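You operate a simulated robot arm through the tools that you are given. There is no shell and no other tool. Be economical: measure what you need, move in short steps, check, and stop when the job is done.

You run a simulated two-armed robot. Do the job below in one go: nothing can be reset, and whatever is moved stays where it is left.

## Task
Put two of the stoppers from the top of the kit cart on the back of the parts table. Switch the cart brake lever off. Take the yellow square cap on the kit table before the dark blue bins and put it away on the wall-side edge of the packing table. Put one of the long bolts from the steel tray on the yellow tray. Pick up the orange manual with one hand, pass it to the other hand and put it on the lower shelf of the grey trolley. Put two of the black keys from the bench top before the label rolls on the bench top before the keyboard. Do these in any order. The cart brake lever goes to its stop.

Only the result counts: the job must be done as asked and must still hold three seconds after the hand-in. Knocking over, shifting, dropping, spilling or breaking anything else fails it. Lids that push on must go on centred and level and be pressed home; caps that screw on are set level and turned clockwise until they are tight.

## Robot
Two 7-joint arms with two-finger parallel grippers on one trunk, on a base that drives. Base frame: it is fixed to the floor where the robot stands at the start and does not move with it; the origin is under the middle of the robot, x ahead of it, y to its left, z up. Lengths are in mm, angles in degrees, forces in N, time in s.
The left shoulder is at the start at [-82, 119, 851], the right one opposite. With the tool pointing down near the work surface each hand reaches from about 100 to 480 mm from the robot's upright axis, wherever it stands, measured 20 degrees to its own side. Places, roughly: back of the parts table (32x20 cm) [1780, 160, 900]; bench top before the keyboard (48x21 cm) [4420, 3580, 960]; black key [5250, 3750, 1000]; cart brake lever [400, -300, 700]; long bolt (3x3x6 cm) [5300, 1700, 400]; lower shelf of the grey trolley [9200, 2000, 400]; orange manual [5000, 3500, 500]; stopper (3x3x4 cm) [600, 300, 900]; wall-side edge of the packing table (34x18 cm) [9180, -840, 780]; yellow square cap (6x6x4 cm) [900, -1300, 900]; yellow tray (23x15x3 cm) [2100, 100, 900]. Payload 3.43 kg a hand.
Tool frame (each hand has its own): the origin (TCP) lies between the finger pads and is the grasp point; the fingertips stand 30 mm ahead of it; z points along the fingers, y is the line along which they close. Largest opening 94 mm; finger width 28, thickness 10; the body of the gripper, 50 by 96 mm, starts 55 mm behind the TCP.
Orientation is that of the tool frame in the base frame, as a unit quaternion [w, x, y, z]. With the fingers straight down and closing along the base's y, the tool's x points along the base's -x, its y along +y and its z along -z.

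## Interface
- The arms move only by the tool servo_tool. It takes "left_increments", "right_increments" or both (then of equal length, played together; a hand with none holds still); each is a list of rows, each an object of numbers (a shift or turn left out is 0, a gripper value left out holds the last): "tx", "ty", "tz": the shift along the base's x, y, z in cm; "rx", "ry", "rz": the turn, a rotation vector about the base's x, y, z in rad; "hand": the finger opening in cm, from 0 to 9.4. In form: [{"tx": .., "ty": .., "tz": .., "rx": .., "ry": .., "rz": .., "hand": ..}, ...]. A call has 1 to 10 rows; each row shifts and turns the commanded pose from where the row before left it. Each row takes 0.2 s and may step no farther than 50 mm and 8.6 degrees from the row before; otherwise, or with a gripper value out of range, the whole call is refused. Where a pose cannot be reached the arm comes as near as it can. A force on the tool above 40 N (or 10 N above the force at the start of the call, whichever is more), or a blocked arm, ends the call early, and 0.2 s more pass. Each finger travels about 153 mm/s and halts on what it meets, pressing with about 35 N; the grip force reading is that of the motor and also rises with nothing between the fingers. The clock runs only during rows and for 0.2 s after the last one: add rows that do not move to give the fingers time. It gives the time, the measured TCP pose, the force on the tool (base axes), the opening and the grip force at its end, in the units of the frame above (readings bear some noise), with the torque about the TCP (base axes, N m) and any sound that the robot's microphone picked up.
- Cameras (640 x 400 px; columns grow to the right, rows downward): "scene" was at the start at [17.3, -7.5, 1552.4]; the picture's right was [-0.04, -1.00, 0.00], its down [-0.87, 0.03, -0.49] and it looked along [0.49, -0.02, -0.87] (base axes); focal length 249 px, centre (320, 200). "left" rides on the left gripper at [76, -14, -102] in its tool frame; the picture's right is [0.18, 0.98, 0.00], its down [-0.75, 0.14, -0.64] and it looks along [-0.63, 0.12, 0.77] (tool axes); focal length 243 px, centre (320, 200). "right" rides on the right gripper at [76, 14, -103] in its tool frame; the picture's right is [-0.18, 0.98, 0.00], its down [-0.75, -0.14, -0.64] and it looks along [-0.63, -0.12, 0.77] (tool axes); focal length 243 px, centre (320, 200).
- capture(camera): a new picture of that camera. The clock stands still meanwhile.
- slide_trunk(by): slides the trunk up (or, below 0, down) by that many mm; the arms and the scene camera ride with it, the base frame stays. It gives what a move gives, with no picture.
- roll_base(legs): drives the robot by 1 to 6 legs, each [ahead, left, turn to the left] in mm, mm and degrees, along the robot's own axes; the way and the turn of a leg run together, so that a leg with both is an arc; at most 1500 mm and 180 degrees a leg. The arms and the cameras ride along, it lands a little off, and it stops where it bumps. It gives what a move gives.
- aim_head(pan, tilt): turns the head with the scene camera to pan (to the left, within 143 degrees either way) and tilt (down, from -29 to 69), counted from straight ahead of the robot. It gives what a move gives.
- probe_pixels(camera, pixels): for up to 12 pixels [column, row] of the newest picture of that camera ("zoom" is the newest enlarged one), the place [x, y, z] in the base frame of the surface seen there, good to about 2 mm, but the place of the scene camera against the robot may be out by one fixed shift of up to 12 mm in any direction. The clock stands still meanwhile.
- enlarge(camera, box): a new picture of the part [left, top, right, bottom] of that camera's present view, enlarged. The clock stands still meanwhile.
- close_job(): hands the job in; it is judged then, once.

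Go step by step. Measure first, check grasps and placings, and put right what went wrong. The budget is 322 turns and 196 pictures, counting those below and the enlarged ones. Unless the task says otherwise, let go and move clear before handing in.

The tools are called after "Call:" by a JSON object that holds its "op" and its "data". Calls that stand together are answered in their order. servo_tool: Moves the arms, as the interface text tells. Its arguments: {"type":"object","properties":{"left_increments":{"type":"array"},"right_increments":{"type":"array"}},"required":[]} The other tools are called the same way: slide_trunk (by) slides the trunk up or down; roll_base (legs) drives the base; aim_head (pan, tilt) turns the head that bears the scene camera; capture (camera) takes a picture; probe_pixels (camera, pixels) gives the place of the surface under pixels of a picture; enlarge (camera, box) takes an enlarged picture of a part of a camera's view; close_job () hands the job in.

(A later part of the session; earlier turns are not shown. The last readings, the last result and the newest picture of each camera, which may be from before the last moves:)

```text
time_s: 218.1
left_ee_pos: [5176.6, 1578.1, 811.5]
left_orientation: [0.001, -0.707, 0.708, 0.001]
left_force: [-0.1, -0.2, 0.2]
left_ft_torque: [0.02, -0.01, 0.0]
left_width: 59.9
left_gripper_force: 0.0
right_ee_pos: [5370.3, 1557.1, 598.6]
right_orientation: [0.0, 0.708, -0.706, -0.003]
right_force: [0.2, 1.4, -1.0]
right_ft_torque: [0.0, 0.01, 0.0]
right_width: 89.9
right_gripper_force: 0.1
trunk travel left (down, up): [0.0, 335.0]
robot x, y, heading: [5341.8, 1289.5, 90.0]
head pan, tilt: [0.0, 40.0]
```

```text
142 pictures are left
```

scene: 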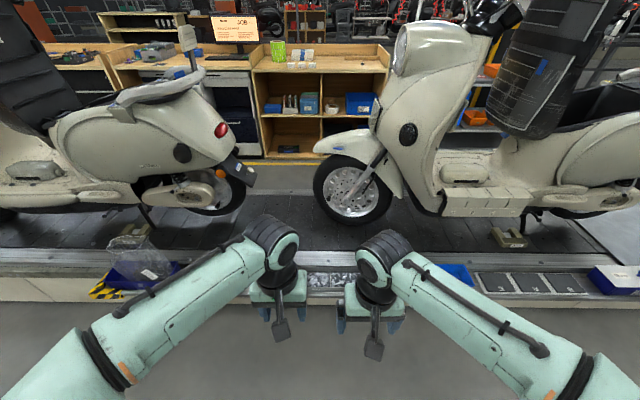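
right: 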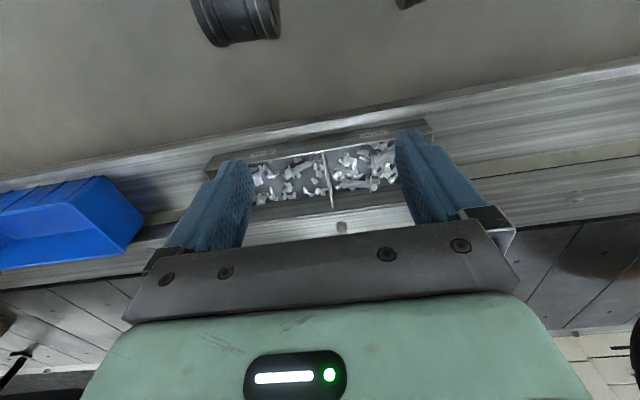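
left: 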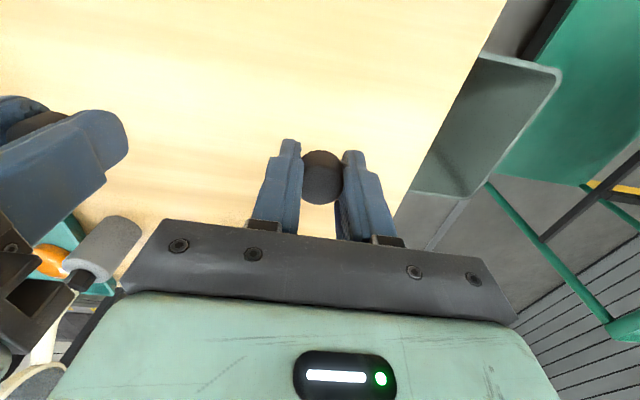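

Call:
{"op": "servo_tool", "data": {"right_increments": [{"ty": 4.5}, {"ty": 4.5}]}}

Call:
{"op": "enlarge", "data": {"camera": "right", "box": [200, 60, 440, 210]}}

```text
time_s: 218.7
left_ee_pos: [5177.1, 1577.8, 813.2]
left_orientation: [-0.002, 0.708, -0.707, -0.001]
left_force: [-0.5, -0.6, -0.2]
left_ft_torque: [-0.02, -0.02, -0.02]
left_width: 60.0
left_gripper_force: 0.1
right_ee_pos: [5373.2, 1647.4, 599.0]
right_orientation: [0.001, -0.707, 0.707, 0.001]
right_force: [-0.6, -0.9, -0.3]
right_ft_torque: [-0.03, 0.0, 0.0]
right_width: 89.9
right_gripper_force: 0.1
trunk travel left (down, up): [0.0, 335.0]
robot x, y, heading: [5339.2, 1290.6, 90.3]
head pan, tilt: [0.0, 40.0]
```

```text
2.67 times, centred on (320, 135) of right
```

zoom: 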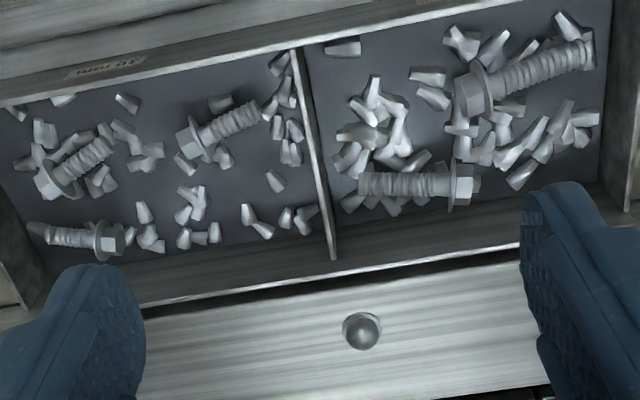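

Flanged bolts lie in both compartments amid scrap. I'll probe their ends to tell the long ones.

Call:
{"op": "probe_pixels", "data": {"camera": "zoom", "pixels": [[462, 105], [592, 50], [360, 184], [470, 185], [183, 145], [258, 110], [42, 185], [108, 142], [32, 228], [118, 240], [420, 180], [535, 72]]}}

Call:
{"op": "enlarge", "data": {"camera": "right", "box": [320, 60, 440, 135]}}

Call:
{"op": "enlarge", "data": {"camera": "right", "box": [200, 70, 330, 150]}}

```text
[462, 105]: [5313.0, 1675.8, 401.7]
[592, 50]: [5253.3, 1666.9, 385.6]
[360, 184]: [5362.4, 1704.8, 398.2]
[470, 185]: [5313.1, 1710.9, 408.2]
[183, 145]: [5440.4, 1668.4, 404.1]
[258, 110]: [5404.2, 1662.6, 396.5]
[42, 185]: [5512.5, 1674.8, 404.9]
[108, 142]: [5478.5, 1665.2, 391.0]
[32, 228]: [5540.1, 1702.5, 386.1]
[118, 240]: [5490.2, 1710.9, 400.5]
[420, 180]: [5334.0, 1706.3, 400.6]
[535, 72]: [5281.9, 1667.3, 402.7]
```

```text
5.33 times, centred on (380, 98) of right
```

zoom: 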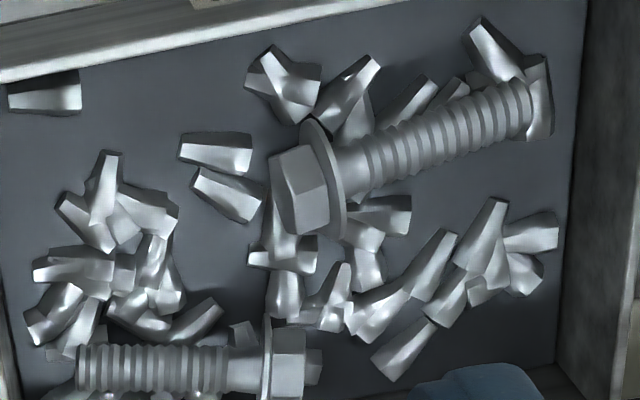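

```text
4.92 times, centred on (265, 110) of right
```

zoom: 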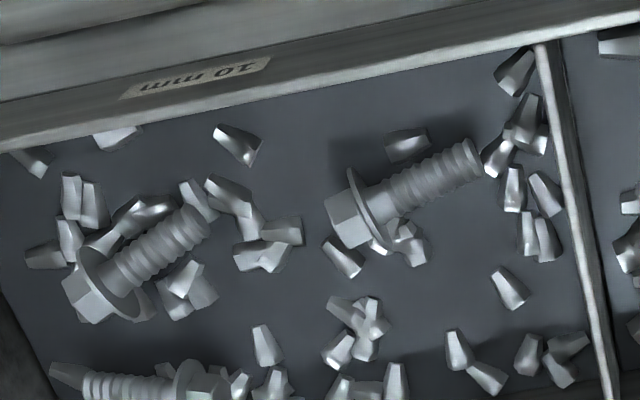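

Bolt A (zoom 420,140) measures about 63 mm, the left-compartment ones about 38 mm. I'll move for a more central view of A and check wall clearances.

Call:
{"op": "servo_tool", "data": {"right_increments": [{"tx": -4, "tz": -3}, {"tx": -4, "tz": -3, "ty": -2}, {"tz": -2, "ty": -2}], "left_increments": [{"tx": -4}, {"tx": -4}, {}]}}

Call:
{"op": "enlarge", "data": {"camera": "right", "box": [220, 80, 420, 205]}}

```text
refused: row 2 steps farther than a row can; nothing moved
```

```text
3.20 times, centred on (320, 142) of right
```

zoom: 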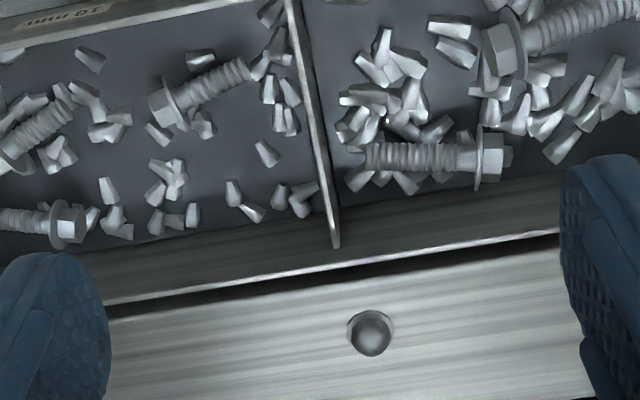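

Call:
{"op": "servo_tool", "data": {"right_increments": [{"tx": -3, "tz": -3}, {"tx": -3, "tz": -3}, {"tx": -3, "tz": -2, "ty": -2}, {"ty": -3, "tz": -1}], "left_increments": [{"tx": -3}, {"tx": -3}, {"tx": -3}, {}]}}

Call:
{"op": "enlarge", "data": {"camera": "right", "box": [220, 80, 420, 205]}}

```text
time_s: 219.7
left_ee_pos: [5087.7, 1575.4, 813.3]
left_orientation: [-0.001, 0.707, -0.707, 0.0]
left_force: [-0.6, 0.4, 0.9]
left_ft_torque: [0.01, 0.03, -0.01]
left_width: 59.7
left_gripper_force: 0.0
right_ee_pos: [5281.5, 1597.1, 509.0]
right_orientation: [0.001, -0.706, 0.708, 0.001]
right_force: [0.1, -0.6, -0.5]
right_ft_torque: [0.02, 0.02, -0.01]
right_width: 90.2
right_gripper_force: 0.2
trunk travel left (down, up): [0.0, 335.0]
robot x, y, heading: [5338.7, 1290.0, 90.0]
head pan, tilt: [0.0, 40.0]
```

```text
3.20 times, centred on (320, 142) of right
```

zoom: 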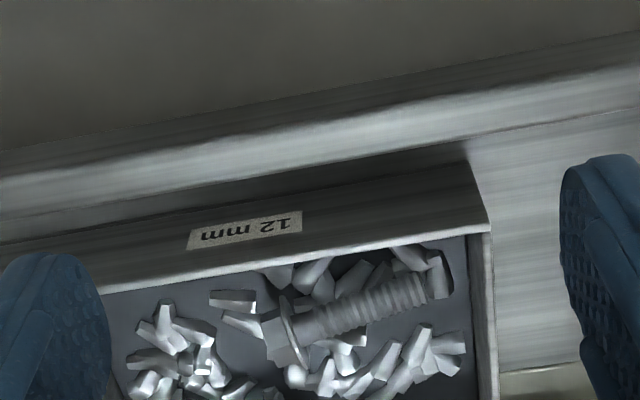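

The compartment is labelled 12 mm. I'll probe the walls, floor and bolt A here.

Call:
{"op": "probe_pixels", "data": {"camera": "zoom", "pixels": [[300, 250], [450, 222], [490, 300], [470, 330], [265, 345], [285, 330], [310, 325], [420, 285], [360, 310], [240, 370], [440, 275], [340, 335]]}}

```text
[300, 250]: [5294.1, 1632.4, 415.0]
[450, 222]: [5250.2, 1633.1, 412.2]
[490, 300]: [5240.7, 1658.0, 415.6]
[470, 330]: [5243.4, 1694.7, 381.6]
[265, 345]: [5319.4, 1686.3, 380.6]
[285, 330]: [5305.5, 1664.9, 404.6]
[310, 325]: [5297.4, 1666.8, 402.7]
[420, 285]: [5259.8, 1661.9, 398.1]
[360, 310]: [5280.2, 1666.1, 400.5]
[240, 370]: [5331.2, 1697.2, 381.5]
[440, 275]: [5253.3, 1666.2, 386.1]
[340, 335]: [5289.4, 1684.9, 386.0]
```

A's front gap is tight (walls at y 1634, rim z 415). I'll look at bolt B from the same height to compare.

Call:
{"op": "servo_tool", "data": {"right_increments": [{"tx": 2.5, "ty": 4}, {"tx": 2.5, "ty": 4}]}}

Call:
{"op": "enlarge", "data": {"camera": "right", "box": [240, 70, 400, 170]}}

```text
time_s: 220.3
left_ee_pos: [5089.5, 1575.7, 813.5]
left_orientation: [0.0, 0.707, -0.707, 0.0]
left_force: [0.0, 0.3, -0.2]
left_ft_torque: [0.01, 0.0, -0.03]
left_width: 59.8
left_gripper_force: 0.0
right_ee_pos: [5330.6, 1678.2, 508.3]
right_orientation: [-0.001, 0.707, -0.707, -0.001]
right_force: [-0.3, -0.1, -0.2]
right_ft_torque: [0.0, -0.01, 0.03]
right_width: 90.2
right_gripper_force: 0.1
trunk travel left (down, up): [0.0, 335.0]
robot x, y, heading: [5339.4, 1294.7, 90.1]
head pan, tilt: [0.0, 40.0]
```

```text
4.00 times, centred on (320, 120) of right
```

zoom: 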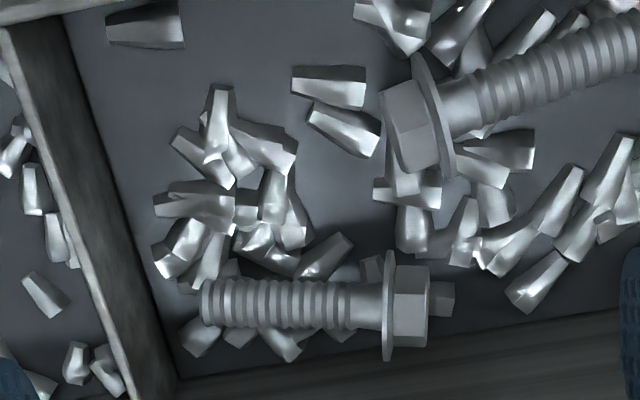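

Call:
{"op": "probe_pixels", "data": {"camera": "zoom", "pixels": [[204, 300], [425, 305], [390, 300], [300, 300], [350, 300], [240, 300], [400, 345], [170, 375], [400, 350], [115, 330], [250, 370], [395, 265]]}}

```text
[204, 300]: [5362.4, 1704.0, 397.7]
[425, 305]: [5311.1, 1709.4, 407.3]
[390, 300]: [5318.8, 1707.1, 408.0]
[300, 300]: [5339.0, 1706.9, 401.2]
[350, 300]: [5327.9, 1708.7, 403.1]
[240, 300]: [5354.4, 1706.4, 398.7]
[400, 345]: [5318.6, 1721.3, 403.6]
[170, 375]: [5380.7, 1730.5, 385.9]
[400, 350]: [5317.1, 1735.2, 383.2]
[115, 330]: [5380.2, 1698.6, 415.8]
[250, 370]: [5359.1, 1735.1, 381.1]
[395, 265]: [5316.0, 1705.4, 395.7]
```

Bolt A is clearly the 6 cm one. I'll turn the right hand −83° so that it closes across A's shaft, above (5278,1665), with the fingers set to 30 mm.

Call:
{"op": "servo_tool", "data": {"right_increments": [{"tx": -0.5, "ty": -0.13, "rz": -0.145, "hand": 2.8}, {"tx": -0.5, "ty": -0.13, "rz": -0.145}, {"tx": -0.5, "ty": -0.13, "rz": -0.145}, {"tx": -0.5, "ty": -0.13, "rz": -0.145}, {"tx": -0.5, "ty": -0.13, "rz": -0.145}, {"tx": -0.5, "ty": -0.13, "rz": -0.145}, {"tx": -0.5, "ty": -0.13, "rz": -0.145}, {"tx": -0.5, "ty": -0.13, "rz": -0.145}, {"tx": -0.6, "ty": -0.13, "rz": -0.145}, {"tx": -0.6, "ty": -0.13, "rz": -0.145}]}}

Call:
{"op": "capture", "data": {"camera": "right"}}

```text
time_s: 222.5
left_ee_pos: [5089.2, 1575.7, 813.3]
left_orientation: [0.0, 0.707, -0.707, -0.001]
left_force: [0.1, 0.0, 0.0]
left_ft_torque: [0.02, -0.04, -0.03]
left_width: 59.9
left_gripper_force: 0.0
right_ee_pos: [5279.3, 1664.6, 510.8]
right_orientation: [0.002, -0.059, 0.998, 0.001]
right_force: [-0.2, 0.6, 0.5]
right_ft_torque: [0.01, -0.01, 0.0]
right_width: 28.3
right_gripper_force: 0.1
trunk travel left (down, up): [0.0, 335.0]
robot x, y, heading: [5341.9, 1289.3, 89.8]
head pan, tilt: [0.0, 40.0]
```

```text
135 pictures are left
```

right: 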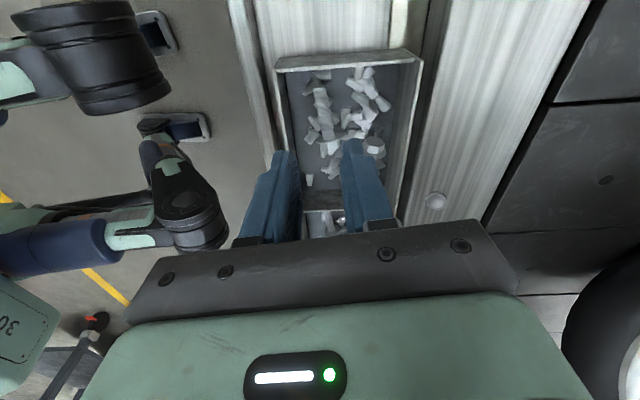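

Call:
{"op": "enlarge", "data": {"camera": "right", "box": [260, 40, 420, 140]}}

Call:
{"op": "probe_pixels", "data": {"camera": "zoom", "pixels": [[245, 240], [250, 270], [255, 300], [265, 350], [275, 400], [240, 200], [220, 300], [290, 300], [130, 300], [560, 300], [285, 420], [270, 375]]}}

```text
4.00 times, centred on (340, 90) of right
```

zoom: 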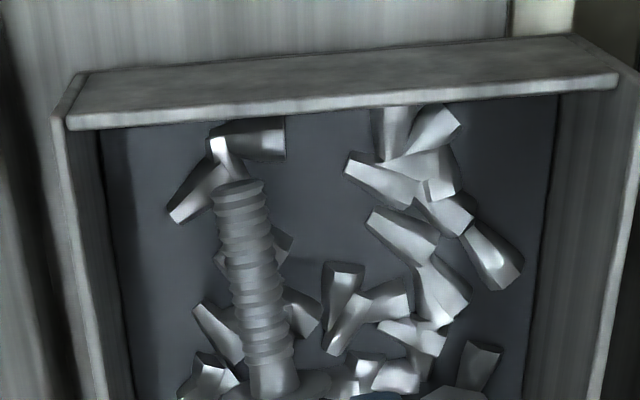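

```text
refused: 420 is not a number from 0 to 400
```

Call:
{"op": "probe_pixels", "data": {"camera": "zoom", "pixels": [[240, 190], [245, 230], [255, 280], [265, 330], [270, 380], [232, 280], [278, 280], [80, 280], [110, 280], [545, 280]]}}

```text
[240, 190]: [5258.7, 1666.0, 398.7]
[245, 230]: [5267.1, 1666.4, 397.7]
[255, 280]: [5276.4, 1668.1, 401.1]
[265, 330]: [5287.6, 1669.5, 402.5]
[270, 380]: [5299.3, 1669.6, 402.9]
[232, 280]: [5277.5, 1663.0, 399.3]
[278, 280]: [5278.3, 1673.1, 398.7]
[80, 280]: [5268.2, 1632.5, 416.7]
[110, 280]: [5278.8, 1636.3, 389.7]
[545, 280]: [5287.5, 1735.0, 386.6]
```

The shaft axis is at y≈1668 for x 5278. I'll shift +3 mm and descend to TCP z 416, then close.

Call:
{"op": "servo_tool", "data": {"right_increments": [{"ty": 0.35, "tz": -4}, {"tz": -3}, {"tz": -1.5}, {"tz": -0.9}, {"hand": 0}, {}, {}, {}]}}

```text
time_s: 224.3
left_ee_pos: [5088.9, 1575.3, 813.7]
left_orientation: [-0.001, 0.707, -0.707, -0.001]
left_force: [0.3, -0.8, 0.1]
left_ft_torque: [-0.04, 0.02, -0.01]
left_width: 59.9
left_gripper_force: 0.0
right_ee_pos: [5278.8, 1671.0, 417.6]
right_orientation: [-0.001, -0.061, 0.998, 0.006]
right_force: [-2.5, 5.7, 36.9]
right_ft_torque: [0.98, 0.11, 0.09]
right_width: 2.0
right_gripper_force: 32.1
trunk travel left (down, up): [0.0, 335.0]
robot x, y, heading: [5339.0, 1288.3, 89.7]
head pan, tilt: [0.0, 40.0]
```

The fingers closed to 2 mm with a 37 N upward force, so the bolt wasn't caught. I'll rise and look.

Call:
{"op": "servo_tool", "data": {"right_increments": [{"hand": 2.8}, {"tz": 3}, {"tz": 4}, {"tz": 3}]}}

Call:
{"op": "enlarge", "data": {"camera": "right", "box": [260, 40, 420, 140]}}

```text
time_s: 225.3
left_ee_pos: [5088.6, 1575.1, 812.9]
left_orientation: [0.0, 0.708, -0.707, -0.001]
left_force: [1.2, -0.4, 0.1]
left_ft_torque: [0.02, 0.01, -0.02]
left_width: 60.0
left_gripper_force: 0.1
right_ee_pos: [5279.6, 1666.7, 516.1]
right_orientation: [0.002, -0.06, 0.998, -0.002]
right_force: [0.9, -0.4, -0.4]
right_ft_torque: [0.01, 0.0, 0.01]
right_width: 27.9
right_gripper_force: 0.1
trunk travel left (down, up): [0.0, 335.0]
robot x, y, heading: [5339.3, 1286.2, 90.1]
head pan, tilt: [0.0, 40.0]
```

```text
4.00 times, centred on (340, 90) of right
```

zoom: 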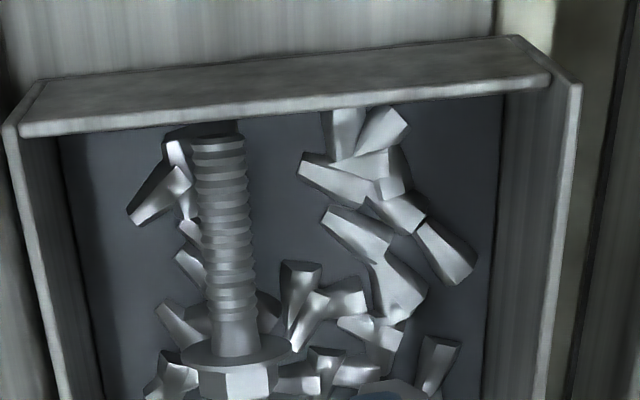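

The view shifted a bit; I'll probe the bolt and the walls to see if the tray moved.

Call:
{"op": "probe_pixels", "data": {"camera": "zoom", "pixels": [[45, 280], [80, 280], [490, 280], [220, 150], [225, 200], [230, 280], [235, 330], [240, 380], [205, 230], [245, 230], [20, 130], [545, 80]]}}

```text
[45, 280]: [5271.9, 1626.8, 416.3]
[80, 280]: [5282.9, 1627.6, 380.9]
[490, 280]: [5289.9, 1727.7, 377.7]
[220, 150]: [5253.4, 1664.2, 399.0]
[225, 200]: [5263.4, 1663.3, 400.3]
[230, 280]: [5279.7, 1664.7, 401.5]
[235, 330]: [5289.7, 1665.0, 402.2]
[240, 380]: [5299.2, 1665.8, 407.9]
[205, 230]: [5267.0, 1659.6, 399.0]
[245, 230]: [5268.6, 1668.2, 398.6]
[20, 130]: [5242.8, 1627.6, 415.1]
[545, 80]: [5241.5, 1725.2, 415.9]
```

The tray shifted about 5 mm toward me; the bolt now lies along x at y 1664.5. I'll descend again without closing, and check force and picture first.

Call:
{"op": "servo_tool", "data": {"right_increments": [{"ty": -0.2, "rz": -0.12, "tz": -3, "hand": 3.2}, {"tz": -3}, {"tz": -2}, {"tz": -1}]}}

Call:
{"op": "capture", "data": {"camera": "right"}}

```text
time_s: 226.3
left_ee_pos: [5088.4, 1575.3, 813.2]
left_orientation: [-0.001, 0.707, -0.707, -0.001]
left_force: [-0.1, -0.7, -0.8]
left_ft_torque: [0.0, 0.01, -0.02]
left_width: 59.9
left_gripper_force: 0.2
right_ee_pos: [5279.4, 1666.4, 426.4]
right_orientation: [0.002, 0.001, 1.0, 0.001]
right_force: [0.2, 0.7, -0.5]
right_ft_torque: [-0.02, -0.01, 0.01]
right_width: 31.8
right_gripper_force: 0.0
trunk travel left (down, up): [0.0, 335.0]
robot x, y, heading: [5335.8, 1287.7, 90.1]
head pan, tilt: [0.0, 40.0]
```

```text
132 pictures are left
```

right: 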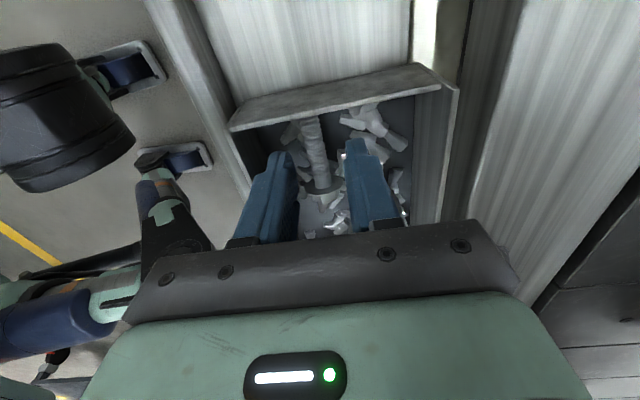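

The shaft lies between the fingertips at (315,150) with no force at z 426. I'll go down to 415 and then read.

Call:
{"op": "servo_tool", "data": {"right_increments": [{"tz": -0.6}, {"tz": -0.5}]}}

Call:
{"op": "enlarge", "data": {"camera": "right", "box": [220, 80, 420, 205]}}

```text
time_s: 226.9
left_ee_pos: [5089.3, 1573.6, 812.4]
left_orientation: [0.001, -0.706, 0.708, 0.001]
left_force: [-0.5, 0.4, 0.8]
left_ft_torque: [0.03, -0.04, 0.0]
left_width: 60.0
left_gripper_force: 0.0
right_ee_pos: [5279.2, 1666.4, 418.2]
right_orientation: [0.0, 0.0, 1.0, 0.002]
right_force: [7.8, -3.6, 34.1]
right_ft_torque: [-0.84, -0.05, 0.2]
right_width: 34.3
right_gripper_force: 2.5
trunk travel left (down, up): [0.0, 335.0]
robot x, y, heading: [5338.8, 1288.6, 89.9]
head pan, tilt: [0.0, 40.0]
```

```text
3.20 times, centred on (320, 142) of right
```

zoom: 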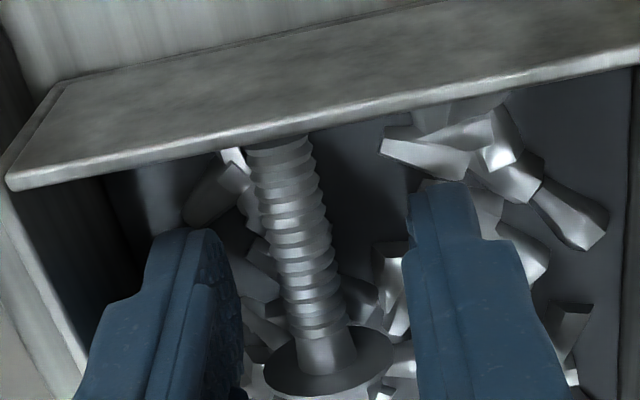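

Scrap under the front finger stops it near z 419 (tip about 389, still below the shaft centre). I'll ease up 1 mm and close in steps.

Call:
{"op": "servo_tool", "data": {"right_increments": [{"tz": 0.3, "hand": 2.4}, {"hand": 2.0}, {"hand": 1.6}, {"hand": 1.3}, {}]}}

Call:
{"op": "enlarge", "data": {"camera": "right", "box": [220, 80, 420, 205]}}

```text
time_s: 228.1
left_ee_pos: [5089.1, 1573.6, 813.2]
left_orientation: [-0.001, 0.707, -0.707, 0.0]
left_force: [0.6, -1.0, -0.3]
left_ft_torque: [0.04, 0.0, 0.0]
left_width: 59.9
left_gripper_force: 0.1
right_ee_pos: [5278.5, 1664.7, 417.5]
right_orientation: [0.001, -0.001, 1.0, 0.001]
right_force: [-0.5, -11.0, 21.8]
right_ft_torque: [-0.43, 0.32, 0.11]
right_width: 17.5
right_gripper_force: 4.6
trunk travel left (down, up): [0.0, 335.0]
robot x, y, heading: [5336.1, 1292.6, 89.8]
head pan, tilt: [0.0, 40.0]
```

```text
3.20 times, centred on (320, 142) of right
```

zoom: 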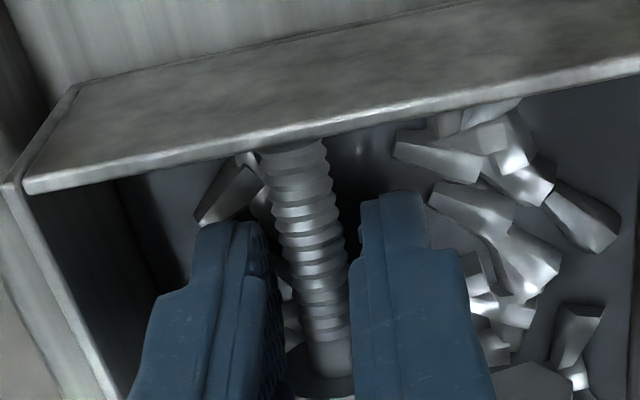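

The back finger touches the shaft; now I'll close with full grip force.

Call:
{"op": "servo_tool", "data": {"right_increments": [{"hand": 0.9}, {"hand": 0.5}, {"hand": 0}, {}]}}

Call:
{"op": "enlarge", "data": {"camera": "right", "box": [220, 80, 420, 205]}}

```text
time_s: 229.1
left_ee_pos: [5088.6, 1576.1, 811.3]
left_orientation: [0.0, -0.707, 0.708, 0.0]
left_force: [-0.1, 0.0, -0.2]
left_ft_torque: [0.01, 0.02, 0.03]
left_width: 60.0
left_gripper_force: 0.1
right_ee_pos: [5279.4, 1667.8, 418.3]
right_orientation: [0.003, 0.0, 1.0, 0.003]
right_force: [0.1, 2.9, 15.5]
right_ft_torque: [0.04, -0.07, -0.14]
right_width: 5.2
right_gripper_force: 35.6
trunk travel left (down, up): [0.0, 335.0]
robot x, y, heading: [5340.1, 1295.4, 89.9]
head pan, tilt: [0.0, 40.0]
```

```text
3.20 times, centred on (320, 142) of right
```

zoom: 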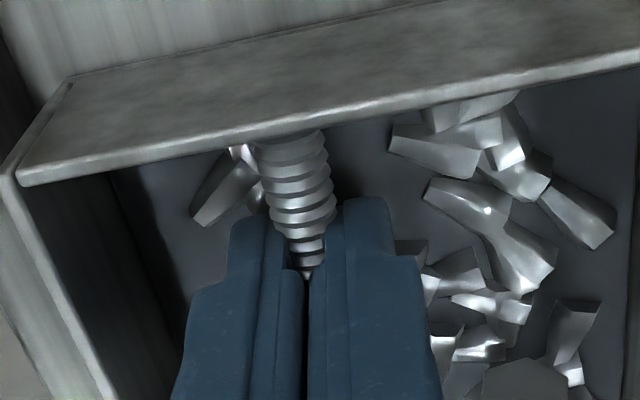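

The fingers hold something at 5.2 mm with 35 N. I'll lift slowly and see whether the bolt comes.

Call:
{"op": "servo_tool", "data": {"right_increments": [{"tz": 1}, {"tz": 1}, {"tz": 2}, {"tz": 2}]}}

Call:
{"op": "enlarge", "data": {"camera": "right", "box": [220, 60, 420, 185]}}

```text
time_s: 230.1
left_ee_pos: [5088.2, 1576.0, 813.3]
left_orientation: [0.0, 0.707, -0.707, -0.002]
left_force: [-0.9, -0.3, -0.8]
left_ft_torque: [0.02, 0.01, -0.03]
left_width: 60.1
left_gripper_force: 0.1
right_ee_pos: [5279.9, 1666.0, 477.5]
right_orientation: [0.002, 0.0, 1.0, 0.0]
right_force: [0.5, -0.1, 0.0]
right_ft_torque: [-0.04, 0.0, -0.02]
right_width: 10.4
right_gripper_force: 35.4
trunk travel left (down, up): [0.0, 335.0]
robot x, y, heading: [5337.5, 1288.8, 89.9]
head pan, tilt: [0.0, 40.0]
```

```text
3.20 times, centred on (320, 122) of right
```

zoom: 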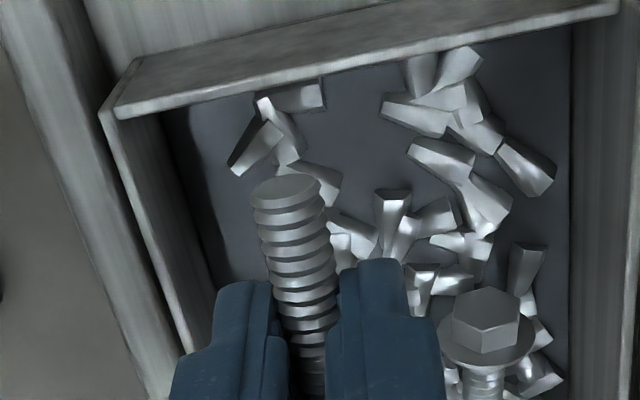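

The bolt is lifted at 10.4 mm grip. I'll raise it well clear and check it again plus the tray.

Call:
{"op": "servo_tool", "data": {"right_increments": [{"tz": 4}, {"tz": 4}, {"tz": 4}, {"tz": 4}, {"tz": 4}, {"tz": 4}]}}

Call:
{"op": "capture", "data": {"camera": "right"}}

```text
time_s: 231.5
left_ee_pos: [5089.9, 1575.5, 811.6]
left_orientation: [0.0, -0.707, 0.708, 0.0]
left_force: [0.7, -0.6, -0.7]
left_ft_torque: [-0.01, -0.01, -0.03]
left_width: 59.7
left_gripper_force: 0.0
right_ee_pos: [5277.7, 1666.0, 719.3]
right_orientation: [0.002, 0.001, 1.0, 0.0]
right_force: [1.0, 0.1, -0.8]
right_ft_torque: [-0.03, 0.02, -0.01]
right_width: 10.2
right_gripper_force: 35.2
trunk travel left (down, up): [0.0, 335.0]
robot x, y, heading: [5338.7, 1288.6, 89.7]
head pan, tilt: [0.0, 40.0]
```

```text
127 pictures are left
```

right: 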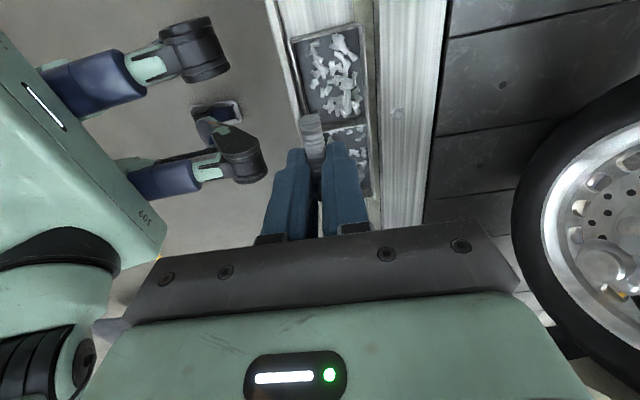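

The bolt is firmly held. I'll probe the tray rim to quantify its shift.

Call:
{"op": "enlarge", "data": {"camera": "right", "box": [260, 0, 420, 100]}}

Call:
{"op": "probe_pixels", "data": {"camera": "zoom", "pixels": [[122, 160], [140, 250], [160, 340], [240, 130], [340, 105], [425, 200], [440, 300], [475, 200], [90, 200], [445, 340]]}}

```text
4.00 times, centred on (340, 50) of right
```

zoom: 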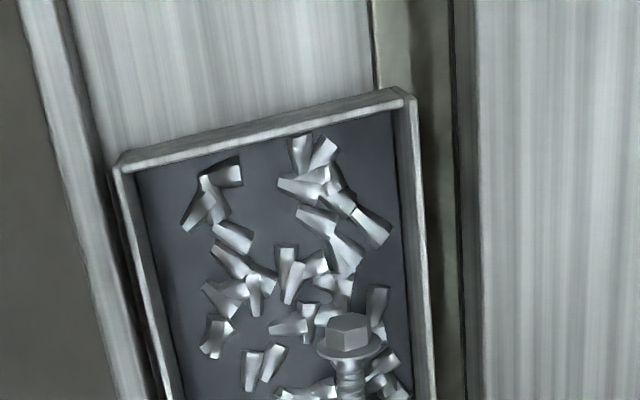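

```text
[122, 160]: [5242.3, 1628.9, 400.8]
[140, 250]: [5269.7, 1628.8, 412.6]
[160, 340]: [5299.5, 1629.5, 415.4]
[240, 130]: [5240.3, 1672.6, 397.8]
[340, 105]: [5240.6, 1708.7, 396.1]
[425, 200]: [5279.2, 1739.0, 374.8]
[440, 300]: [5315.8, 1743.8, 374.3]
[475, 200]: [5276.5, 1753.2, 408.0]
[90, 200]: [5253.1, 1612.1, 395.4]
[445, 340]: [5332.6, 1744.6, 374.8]
```

The tray has shifted only about 3 mm, negligible. I'll raise the trunk, draw the left hand in, and drive round to the aisle side of the parts table.

Call:
{"op": "slide_trunk", "data": {"by": 275}}

Call:
{"op": "servo_tool", "data": {"left_increments": [{"tx": 4}, {"tx": 4}, {"tx": 4}, {"tx": 4}], "right_increments": [{"tx": 3, "ty": -3, "tz": 2}, {"tx": 3, "ty": -3, "tz": 2}, {"tx": 2, "ty": -3, "tz": 2}, {}]}}

Call:
{"op": "roll_base", "data": {"legs": [[-330, 0, 0], [0, 0, 90], [1230, 0, 0]]}}

Call:
{"op": "aim_head", "data": {"pan": 40, "tilt": 30}}

Call:
{"op": "capture", "data": {"camera": "scene"}}

```text
time_s: 234.3
left_ee_pos: [5088.2, 1575.8, 1087.8]
left_orientation: [0.0, 0.707, -0.707, -0.001]
left_force: [-0.5, -0.3, -0.1]
left_ft_torque: [0.04, 0.02, -0.01]
left_width: 59.8
left_gripper_force: 0.1
right_ee_pos: [5280.0, 1666.3, 993.7]
right_orientation: [0.002, 0.0, 1.0, 0.0]
right_force: [-0.3, -0.1, -1.3]
right_ft_torque: [-0.02, 0.01, -0.01]
right_width: 10.2
right_gripper_force: 34.7
trunk travel left (down, up): [-275.0, 60.0]
robot x, y, heading: [5339.1, 1289.7, 89.9]
head pan, tilt: [0.0, 40.0]
```

```text
time_s: 235.2
left_ee_pos: [5217.5, 1579.4, 1086.2]
left_orientation: [0.005, 0.715, -0.699, -0.005]
left_force: [-1.0, 0.0, -0.4]
left_ft_torque: [0.09, -0.11, 0.01]
left_width: 59.9
left_gripper_force: 0.1
right_ee_pos: [5371.0, 1578.7, 1050.9]
right_orientation: [0.006, 0.009, 1.0, -0.002]
right_force: [1.3, 1.5, 0.1]
right_ft_torque: [-0.13, 0.17, -0.16]
right_width: 10.4
right_gripper_force: 35.2
trunk travel left (down, up): [-275.0, 60.0]
robot x, y, heading: [5333.0, 1292.0, 89.8]
head pan, tilt: [0.0, 40.0]
stopped in row 4 (left hand): the force on the tool passed its limit at 60 N (the readings are from after the stop); the commanded pose is now the measured one
```

```text
time_s: 247.0
left_ee_pos: [3826.8, 834.1, 1087.5]
left_orientation: [0.008, 1.0, 0.013, 0.001]
left_force: [0.7, -14.0, 0.2]
left_ft_torque: [1.02, 0.07, 0.11]
left_width: 59.9
left_gripper_force: 0.1
right_ee_pos: [3827.6, 989.1, 1051.2]
right_orientation: [0.005, -0.701, 0.713, 0.004]
right_force: [-0.7, 13.8, -0.6]
right_ft_torque: [-1.48, -0.05, -0.22]
right_width: 10.3
right_gripper_force: 35.2
trunk travel left (down, up): [-275.0, 60.0]
robot x, y, heading: [4114.5, 959.7, -180.0]
head pan, tilt: [0.0, 40.0]
```

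```text
time_s: 248.1
left_ee_pos: [3827.0, 835.2, 1087.5]
left_orientation: [0.008, 1.0, 0.014, -0.001]
left_force: [0.6, -2.3, -0.7]
left_ft_torque: [0.14, 0.0, 0.02]
left_width: 60.1
left_gripper_force: 0.1
right_ee_pos: [3827.1, 989.7, 1051.7]
right_orientation: [0.005, -0.701, 0.713, 0.003]
right_force: [-0.1, 1.7, 0.2]
right_ft_torque: [-0.2, 0.0, -0.04]
right_width: 10.4
right_gripper_force: 35.2
trunk travel left (down, up): [-275.0, 60.0]
robot x, y, heading: [4113.9, 956.7, -180.1]
head pan, tilt: [40.0, 30.0]
```

```text
125 pictures are left
```

scene: 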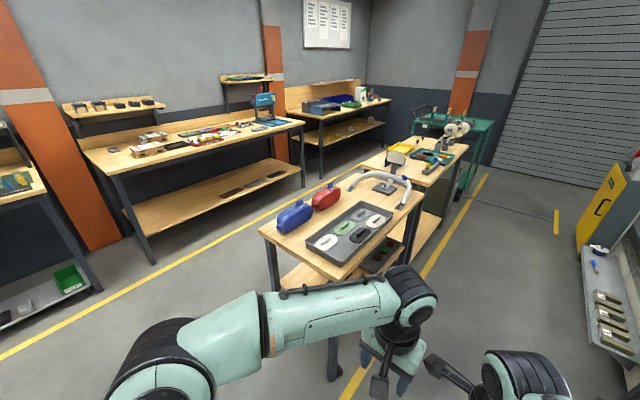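

The hands had bumped each other lightly; the bolt is still held. I'll part them and continue around the table end.

Call:
{"op": "servo_tool", "data": {"left_increments": [{"ty": -3}, {"ty": -3}, {"rz": -0.02}]}}

Call:
{"op": "roll_base", "data": {"legs": [[0, 1500, 0], [1500, 0, 0], [450, 0, 0], [0, 0, -90], [170, 0, 0]]}}

Call:
{"op": "aim_head", "data": {"pan": 0, "tilt": 45}}

Call:
{"op": "capture", "data": {"camera": "scene"}}

```text
time_s: 248.9
left_ee_pos: [3824.3, 774.9, 1085.1]
left_orientation: [0.008, 1.0, 0.003, 0.0]
left_force: [0.3, 0.7, -1.2]
left_ft_torque: [0.0, -0.02, 0.01]
left_width: 60.0
left_gripper_force: 0.1
right_ee_pos: [3827.8, 988.1, 1051.2]
right_orientation: [0.005, -0.701, 0.713, 0.003]
right_force: [0.5, 1.3, -1.1]
right_ft_torque: [-0.04, 0.0, 0.02]
right_width: 10.4
right_gripper_force: 35.0
trunk travel left (down, up): [-275.0, 60.0]
robot x, y, heading: [4111.8, 957.3, -180.0]
head pan, tilt: [40.0, 30.0]
```

```text
time_s: 276.5
left_ee_pos: [1999.5, -105.7, 1085.9]
left_orientation: [-0.006, -0.701, 0.713, 0.006]
left_force: [-0.2, 0.3, 0.3]
left_ft_torque: [-0.04, 0.01, 0.04]
left_width: 60.3
left_gripper_force: 0.1
right_ee_pos: [2213.0, -113.5, 1050.6]
right_orientation: [0.006, 0.02, 1.0, -0.001]
right_force: [-0.2, 0.2, -0.3]
right_ft_torque: [-0.02, 0.03, 0.03]
right_width: 10.6
right_gripper_force: 35.7
trunk travel left (down, up): [-275.0, 60.0]
robot x, y, heading: [2174.0, -399.1, 88.7]
head pan, tilt: [40.0, 30.0]
```

```text
time_s: 277.6
left_ee_pos: [1999.0, -105.3, 1085.7]
left_orientation: [-0.006, -0.701, 0.714, 0.006]
left_force: [0.5, -0.2, 0.6]
left_ft_torque: [0.01, 0.01, 0.0]
left_width: 60.1
left_gripper_force: 0.1
right_ee_pos: [2213.6, -112.5, 1051.6]
right_orientation: [0.006, 0.02, 1.0, -0.002]
right_force: [0.1, -0.1, -0.4]
right_ft_torque: [-0.02, -0.01, -0.02]
right_width: 10.4
right_gripper_force: 34.4
trunk travel left (down, up): [-275.0, 60.0]
robot x, y, heading: [2173.5, -404.3, 88.6]
head pan, tilt: [0.0, 45.0]
```

```text
124 pictures are left
```

scene: 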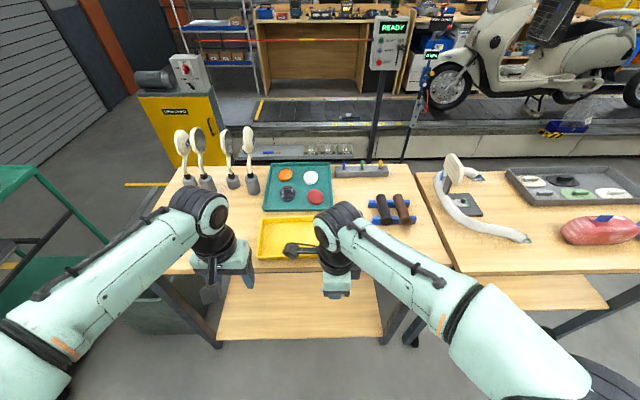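

The yellow tray is at (290,240). I'll probe its corners.

Call:
{"op": "probe_pixels", "data": {"camera": "scene", "pixels": [[258, 258], [264, 218], [308, 217], [285, 245], [275, 235], [310, 255], [295, 228]]}}

```text
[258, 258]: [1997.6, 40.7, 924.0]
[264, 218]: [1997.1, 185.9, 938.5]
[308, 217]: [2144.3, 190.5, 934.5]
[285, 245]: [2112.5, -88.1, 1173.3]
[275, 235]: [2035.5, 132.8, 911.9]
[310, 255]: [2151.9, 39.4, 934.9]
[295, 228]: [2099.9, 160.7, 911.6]
```

The tray spans x 1997–2220, y 40–190, with floor about z 904. I'll move the left hand aside, advance 170 mm and bring the bolt over the tray.

Call:
{"op": "servo_tool", "data": {"left_increments": [{"tx": -4}, {"tx": -4}, {"tx": -3}]}}

Call:
{"op": "roll_base", "data": {"legs": [[170, 0, 1.3]]}}

Call:
{"op": "servo_tool", "data": {"right_increments": [{"tx": -3.3, "ty": 2}, {"tx": -3.3, "ty": 2}, {"tx": -3.3, "ty": 2}]}}

Call:
{"op": "capture", "data": {"camera": "right"}}

Call:
{"op": "capture", "data": {"camera": "left"}}

```text
time_s: 278.4
left_ee_pos: [1888.3, -105.9, 1086.4]
left_orientation: [-0.005, -0.701, 0.713, 0.006]
left_force: [-0.2, 0.3, 0.0]
left_ft_torque: [0.02, -0.03, -0.01]
left_width: 60.2
left_gripper_force: 0.0
right_ee_pos: [2212.6, -112.9, 1051.4]
right_orientation: [0.006, 0.02, 1.0, -0.002]
right_force: [0.1, -0.6, -1.8]
right_ft_torque: [0.0, 0.0, -0.02]
right_width: 10.6
right_gripper_force: 34.4
trunk travel left (down, up): [-275.0, 60.0]
robot x, y, heading: [2173.6, -398.1, 88.7]
head pan, tilt: [0.0, 45.0]
```

```text
time_s: 279.9
left_ee_pos: [1884.2, 56.2, 1085.7]
left_orientation: [0.005, 0.709, -0.705, -0.006]
left_force: [0.3, 0.2, 0.5]
left_ft_torque: [0.01, 0.0, 0.01]
left_width: 60.2
left_gripper_force: 0.1
right_ee_pos: [2209.0, 55.7, 1051.6]
right_orientation: [0.006, 0.008, 1.0, -0.001]
right_force: [0.0, -0.3, 0.1]
right_ft_torque: [0.0, -0.01, 0.0]
right_width: 10.4
right_gripper_force: 34.9
trunk travel left (down, up): [-275.0, 60.0]
robot x, y, heading: [2176.7, -229.5, 90.0]
head pan, tilt: [0.0, 45.0]
```

```text
time_s: 280.7
left_ee_pos: [1884.0, 56.2, 1085.7]
left_orientation: [0.006, 0.709, -0.705, -0.006]
left_force: [-0.4, 0.9, -0.3]
left_ft_torque: [0.02, 0.02, -0.03]
left_width: 60.0
left_gripper_force: 0.0
right_ee_pos: [2107.8, 116.0, 1051.4]
right_orientation: [0.006, 0.009, 1.0, -0.002]
right_force: [0.5, 0.5, -0.8]
right_ft_torque: [0.04, -0.05, -0.02]
right_width: 10.4
right_gripper_force: 34.8
trunk travel left (down, up): [-275.0, 60.0]
robot x, y, heading: [2177.7, -232.1, 89.9]
head pan, tilt: [0.0, 45.0]
```

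```text
123 pictures are left
```

right: 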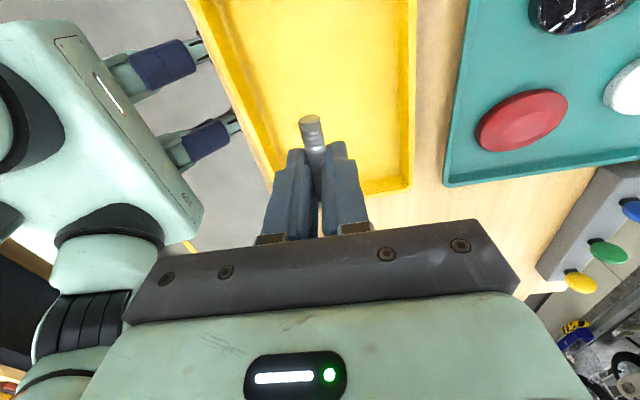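

```text
122 pictures are left
```

left: 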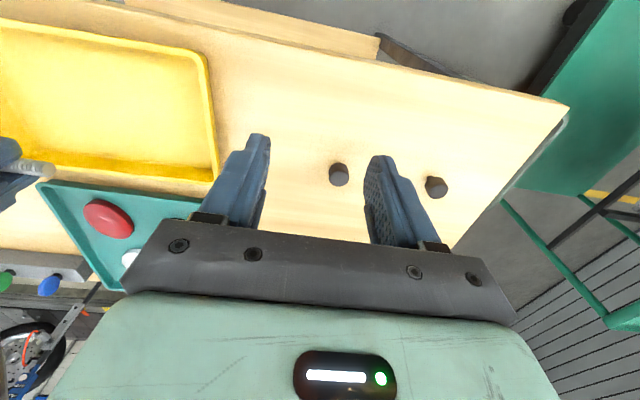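

Call:
{"op": "probe_pixels", "data": {"camera": "right", "pixels": [[265, 100], [350, 60], [408, 100], [390, 180], [380, 150], [312, 125], [225, 80], [300, 30]]}}

Call:
{"op": "probe_pixels", "data": {"camera": "left", "pixels": [[100, 60], [200, 60], [150, 120], [150, 170], [160, 40], [30, 168]]}}

```text
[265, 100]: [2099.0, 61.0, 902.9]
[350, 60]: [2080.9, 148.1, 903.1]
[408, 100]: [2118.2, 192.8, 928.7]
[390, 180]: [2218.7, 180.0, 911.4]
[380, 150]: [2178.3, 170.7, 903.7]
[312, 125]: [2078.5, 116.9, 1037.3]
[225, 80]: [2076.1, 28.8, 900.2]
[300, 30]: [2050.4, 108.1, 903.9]
```

```text
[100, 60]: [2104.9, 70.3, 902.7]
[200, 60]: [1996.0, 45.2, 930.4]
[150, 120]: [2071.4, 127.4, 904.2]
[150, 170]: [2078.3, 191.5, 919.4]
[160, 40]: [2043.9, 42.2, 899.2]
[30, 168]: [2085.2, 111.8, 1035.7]
```

The tray floor is z 903 and the bolt is centred over it. I'll lower to about z 945 then feel for contact.

Call:
{"op": "servo_tool", "data": {"right_increments": [{"tz": -4}, {"tz": -4}, {"tz": -2}, {"tz": -0.4}, {}]}}

Call:
{"op": "enlarge", "data": {"camera": "left", "box": [0, 40, 160, 240]}}

```text
time_s: 281.9
left_ee_pos: [1884.3, 56.0, 1086.0]
left_orientation: [0.006, 0.709, -0.705, -0.005]
left_force: [0.4, -0.8, 0.0]
left_ft_torque: [0.0, 0.0, 0.0]
left_width: 60.2
left_gripper_force: 0.1
right_ee_pos: [2109.3, 114.9, 947.5]
right_orientation: [0.006, 0.008, 1.0, -0.002]
right_force: [-0.3, 0.7, -0.5]
right_ft_torque: [-0.01, 0.02, -0.01]
right_width: 10.2
right_gripper_force: 34.8
trunk travel left (down, up): [-275.0, 60.0]
robot x, y, heading: [2173.3, -230.9, 90.0]
head pan, tilt: [0.0, 45.0]
```

```text
2.00 times, centred on (80, 140) of left
```

zoom: 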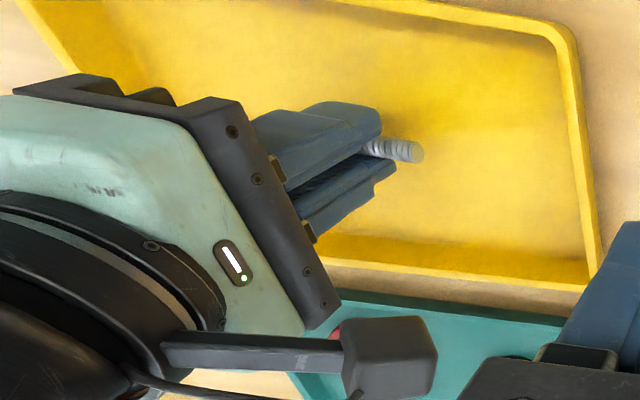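

Call:
{"op": "servo_tool", "data": {"right_increments": [{"tz": -0.4}, {"tz": -0.3}, {}]}}

```text
time_s: 282.7
left_ee_pos: [1884.6, 56.0, 1086.4]
left_orientation: [0.005, 0.709, -0.706, -0.006]
left_force: [0.4, 0.2, 0.5]
left_ft_torque: [0.0, 0.01, 0.03]
left_width: 60.0
left_gripper_force: 0.1
right_ee_pos: [2108.6, 115.6, 940.2]
right_orientation: [0.007, 0.008, 1.0, -0.002]
right_force: [-0.3, 0.5, -0.6]
right_ft_torque: [0.03, 0.0, -0.05]
right_width: 10.2
right_gripper_force: 34.8
trunk travel left (down, up): [-275.0, 60.0]
robot x, y, heading: [2178.2, -230.1, 90.1]
head pan, tilt: [0.0, 45.0]
```

Call:
{"op": "servo_tool", "data": {"right_increments": [{"tz": -0.2}, {"tz": -0.2}, {}]}}

```text
time_s: 283.5
left_ee_pos: [1883.2, 56.3, 1087.3]
left_orientation: [0.006, 0.709, -0.705, -0.006]
left_force: [-0.1, 0.4, -0.7]
left_ft_torque: [-0.03, 0.0, -0.01]
left_width: 60.1
left_gripper_force: 0.0
right_ee_pos: [2109.4, 115.4, 936.6]
right_orientation: [0.006, 0.007, 1.0, -0.002]
right_force: [0.3, 0.8, -0.8]
right_ft_torque: [0.01, 0.01, 0.0]
right_width: 10.2
right_gripper_force: 35.0
trunk travel left (down, up): [-275.0, 60.0]
robot x, y, heading: [2178.8, -232.9, 90.2]
head pan, tilt: [0.0, 45.0]
```

No contact yet with tips at z 907; 2 mm more and release.

Call:
{"op": "servo_tool", "data": {"right_increments": [{"tz": -0.2}, {"hand": 2}, {"hand": 4}, {}]}}

Call:
{"op": "servo_tool", "data": {"right_increments": [{"tz": 3}, {"tz": 4}, {"tz": 4}, {"tz": 4}]}}

Call:
{"op": "capture", "data": {"camera": "right"}}

```text
time_s: 284.5
left_ee_pos: [1884.8, 56.6, 1086.3]
left_orientation: [0.006, 0.709, -0.705, -0.006]
left_force: [0.2, 0.2, -0.7]
left_ft_torque: [-0.02, -0.01, -0.02]
left_width: 59.8
left_gripper_force: 0.0
right_ee_pos: [2109.2, 115.7, 934.5]
right_orientation: [0.006, 0.009, 1.0, -0.002]
right_force: [0.7, -0.5, -0.5]
right_ft_torque: [-0.04, 0.0, 0.01]
right_width: 40.1
right_gripper_force: 0.2
trunk travel left (down, up): [-275.0, 60.0]
robot x, y, heading: [2178.8, -228.7, 90.1]
head pan, tilt: [0.0, 45.0]
```

```text
time_s: 285.5
left_ee_pos: [1884.0, 55.0, 1086.8]
left_orientation: [0.005, 0.709, -0.705, -0.005]
left_force: [-0.4, 0.3, 0.1]
left_ft_torque: [0.0, 0.02, -0.04]
left_width: 60.0
left_gripper_force: 0.0
right_ee_pos: [2109.4, 116.3, 1084.0]
right_orientation: [0.006, 0.008, 1.0, -0.001]
right_force: [0.6, 0.2, -0.8]
right_ft_torque: [0.01, 0.01, -0.01]
right_width: 39.9
right_gripper_force: 0.1
trunk travel left (down, up): [-275.0, 60.0]
robot x, y, heading: [2175.2, -232.3, 90.0]
head pan, tilt: [0.0, 45.0]
```

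```text
120 pictures are left
```

right: 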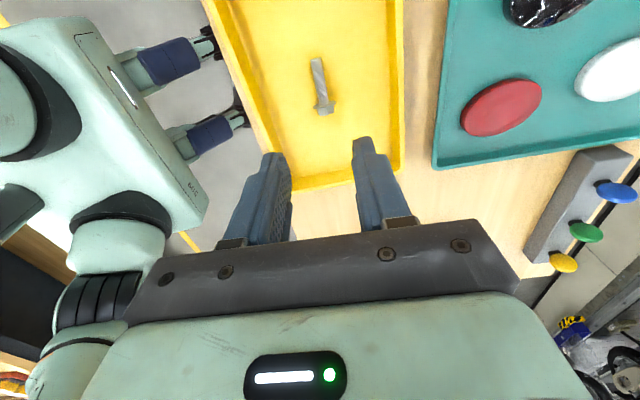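

The bolt lies in the yellow tray at (320,85). Next I'll turn the right hand back and drive round the far end of the line toward the bench.

Call:
{"op": "servo_tool", "data": {"right_increments": [{"rz": 0.15, "tx": 2}, {"rz": 0.15, "tx": 2}, {"rz": 0.15, "tx": 2}, {"rz": 0.15, "tx": 2}, {"rz": 0.15}, {"rz": 0.15}, {"rz": 0.15}, {"rz": 0.15}, {"rz": 0.15}, {"rz": 0.15}], "left_increments": [{"tx": 2}, {"tx": 2}, {"tx": 2}, {"tx": 2}, {}, {}, {}, {}, {}, {}]}}

Call:
{"op": "roll_base", "data": {"legs": [[-380, 0, 0], [0, 0, -90], [1500, 0, 0], [1500, 0, 0], [1500, 0, 0], [900, 0, 0]]}}

Call:
{"op": "aim_head", "data": {"pan": 50, "tilt": 25}}

Call:
{"op": "capture", "data": {"camera": "scene"}}

```text
time_s: 287.7
left_ee_pos: [1965.9, 54.4, 1085.1]
left_orientation: [0.005, 0.709, -0.705, -0.006]
left_force: [0.6, -1.1, -0.2]
left_ft_torque: [0.01, 0.0, 0.0]
left_width: 59.8
left_gripper_force: 0.0
right_ee_pos: [2189.8, 115.3, 1084.3]
right_orientation: [0.006, -0.676, 0.737, 0.002]
right_force: [-0.9, 0.1, 1.0]
right_ft_torque: [0.01, 0.01, -0.03]
right_width: 39.8
right_gripper_force: 0.2
trunk travel left (down, up): [-275.0, 60.0]
robot x, y, heading: [2179.5, -229.6, 89.7]
head pan, tilt: [0.0, 45.0]
```

```text
time_s: 319.3
left_ee_pos: [7850.0, -456.7, 1085.6]
left_orientation: [0.0, 0.001, 1.0, 0.008]
left_force: [0.2, 0.6, 0.0]
left_ft_torque: [-0.01, 0.0, 0.04]
left_width: 60.1
left_gripper_force: 0.1
right_ee_pos: [7909.0, -682.1, 1083.8]
right_orientation: [0.006, 0.047, 0.999, -0.002]
right_force: [-0.4, -0.6, -0.4]
right_ft_torque: [0.02, -0.01, -0.01]
right_width: 40.1
right_gripper_force: 0.0
trunk travel left (down, up): [-275.0, 60.0]
robot x, y, heading: [7561.8, -665.0, -0.3]
head pan, tilt: [0.0, 45.0]
```

```text
time_s: 320.4
left_ee_pos: [7851.3, -457.0, 1084.7]
left_orientation: [0.0, 0.001, 1.0, 0.007]
left_force: [-0.1, -0.2, 0.7]
left_ft_torque: [0.03, 0.02, 0.04]
left_width: 60.1
left_gripper_force: 0.0
right_ee_pos: [7908.9, -683.2, 1083.5]
right_orientation: [0.007, 0.048, 0.999, -0.002]
right_force: [0.2, -0.2, -0.3]
right_ft_torque: [-0.02, 0.02, -0.01]
right_width: 39.9
right_gripper_force: 0.0
trunk travel left (down, up): [-275.0, 60.0]
robot x, y, heading: [7562.6, -665.8, -0.5]
head pan, tilt: [50.0, 25.0]
```

```text
119 pictures are left
```

scene: 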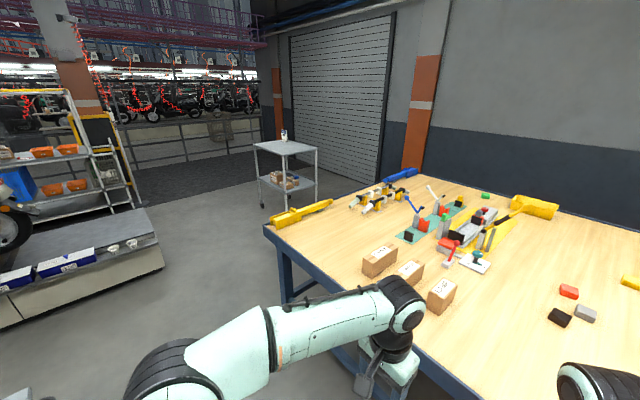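

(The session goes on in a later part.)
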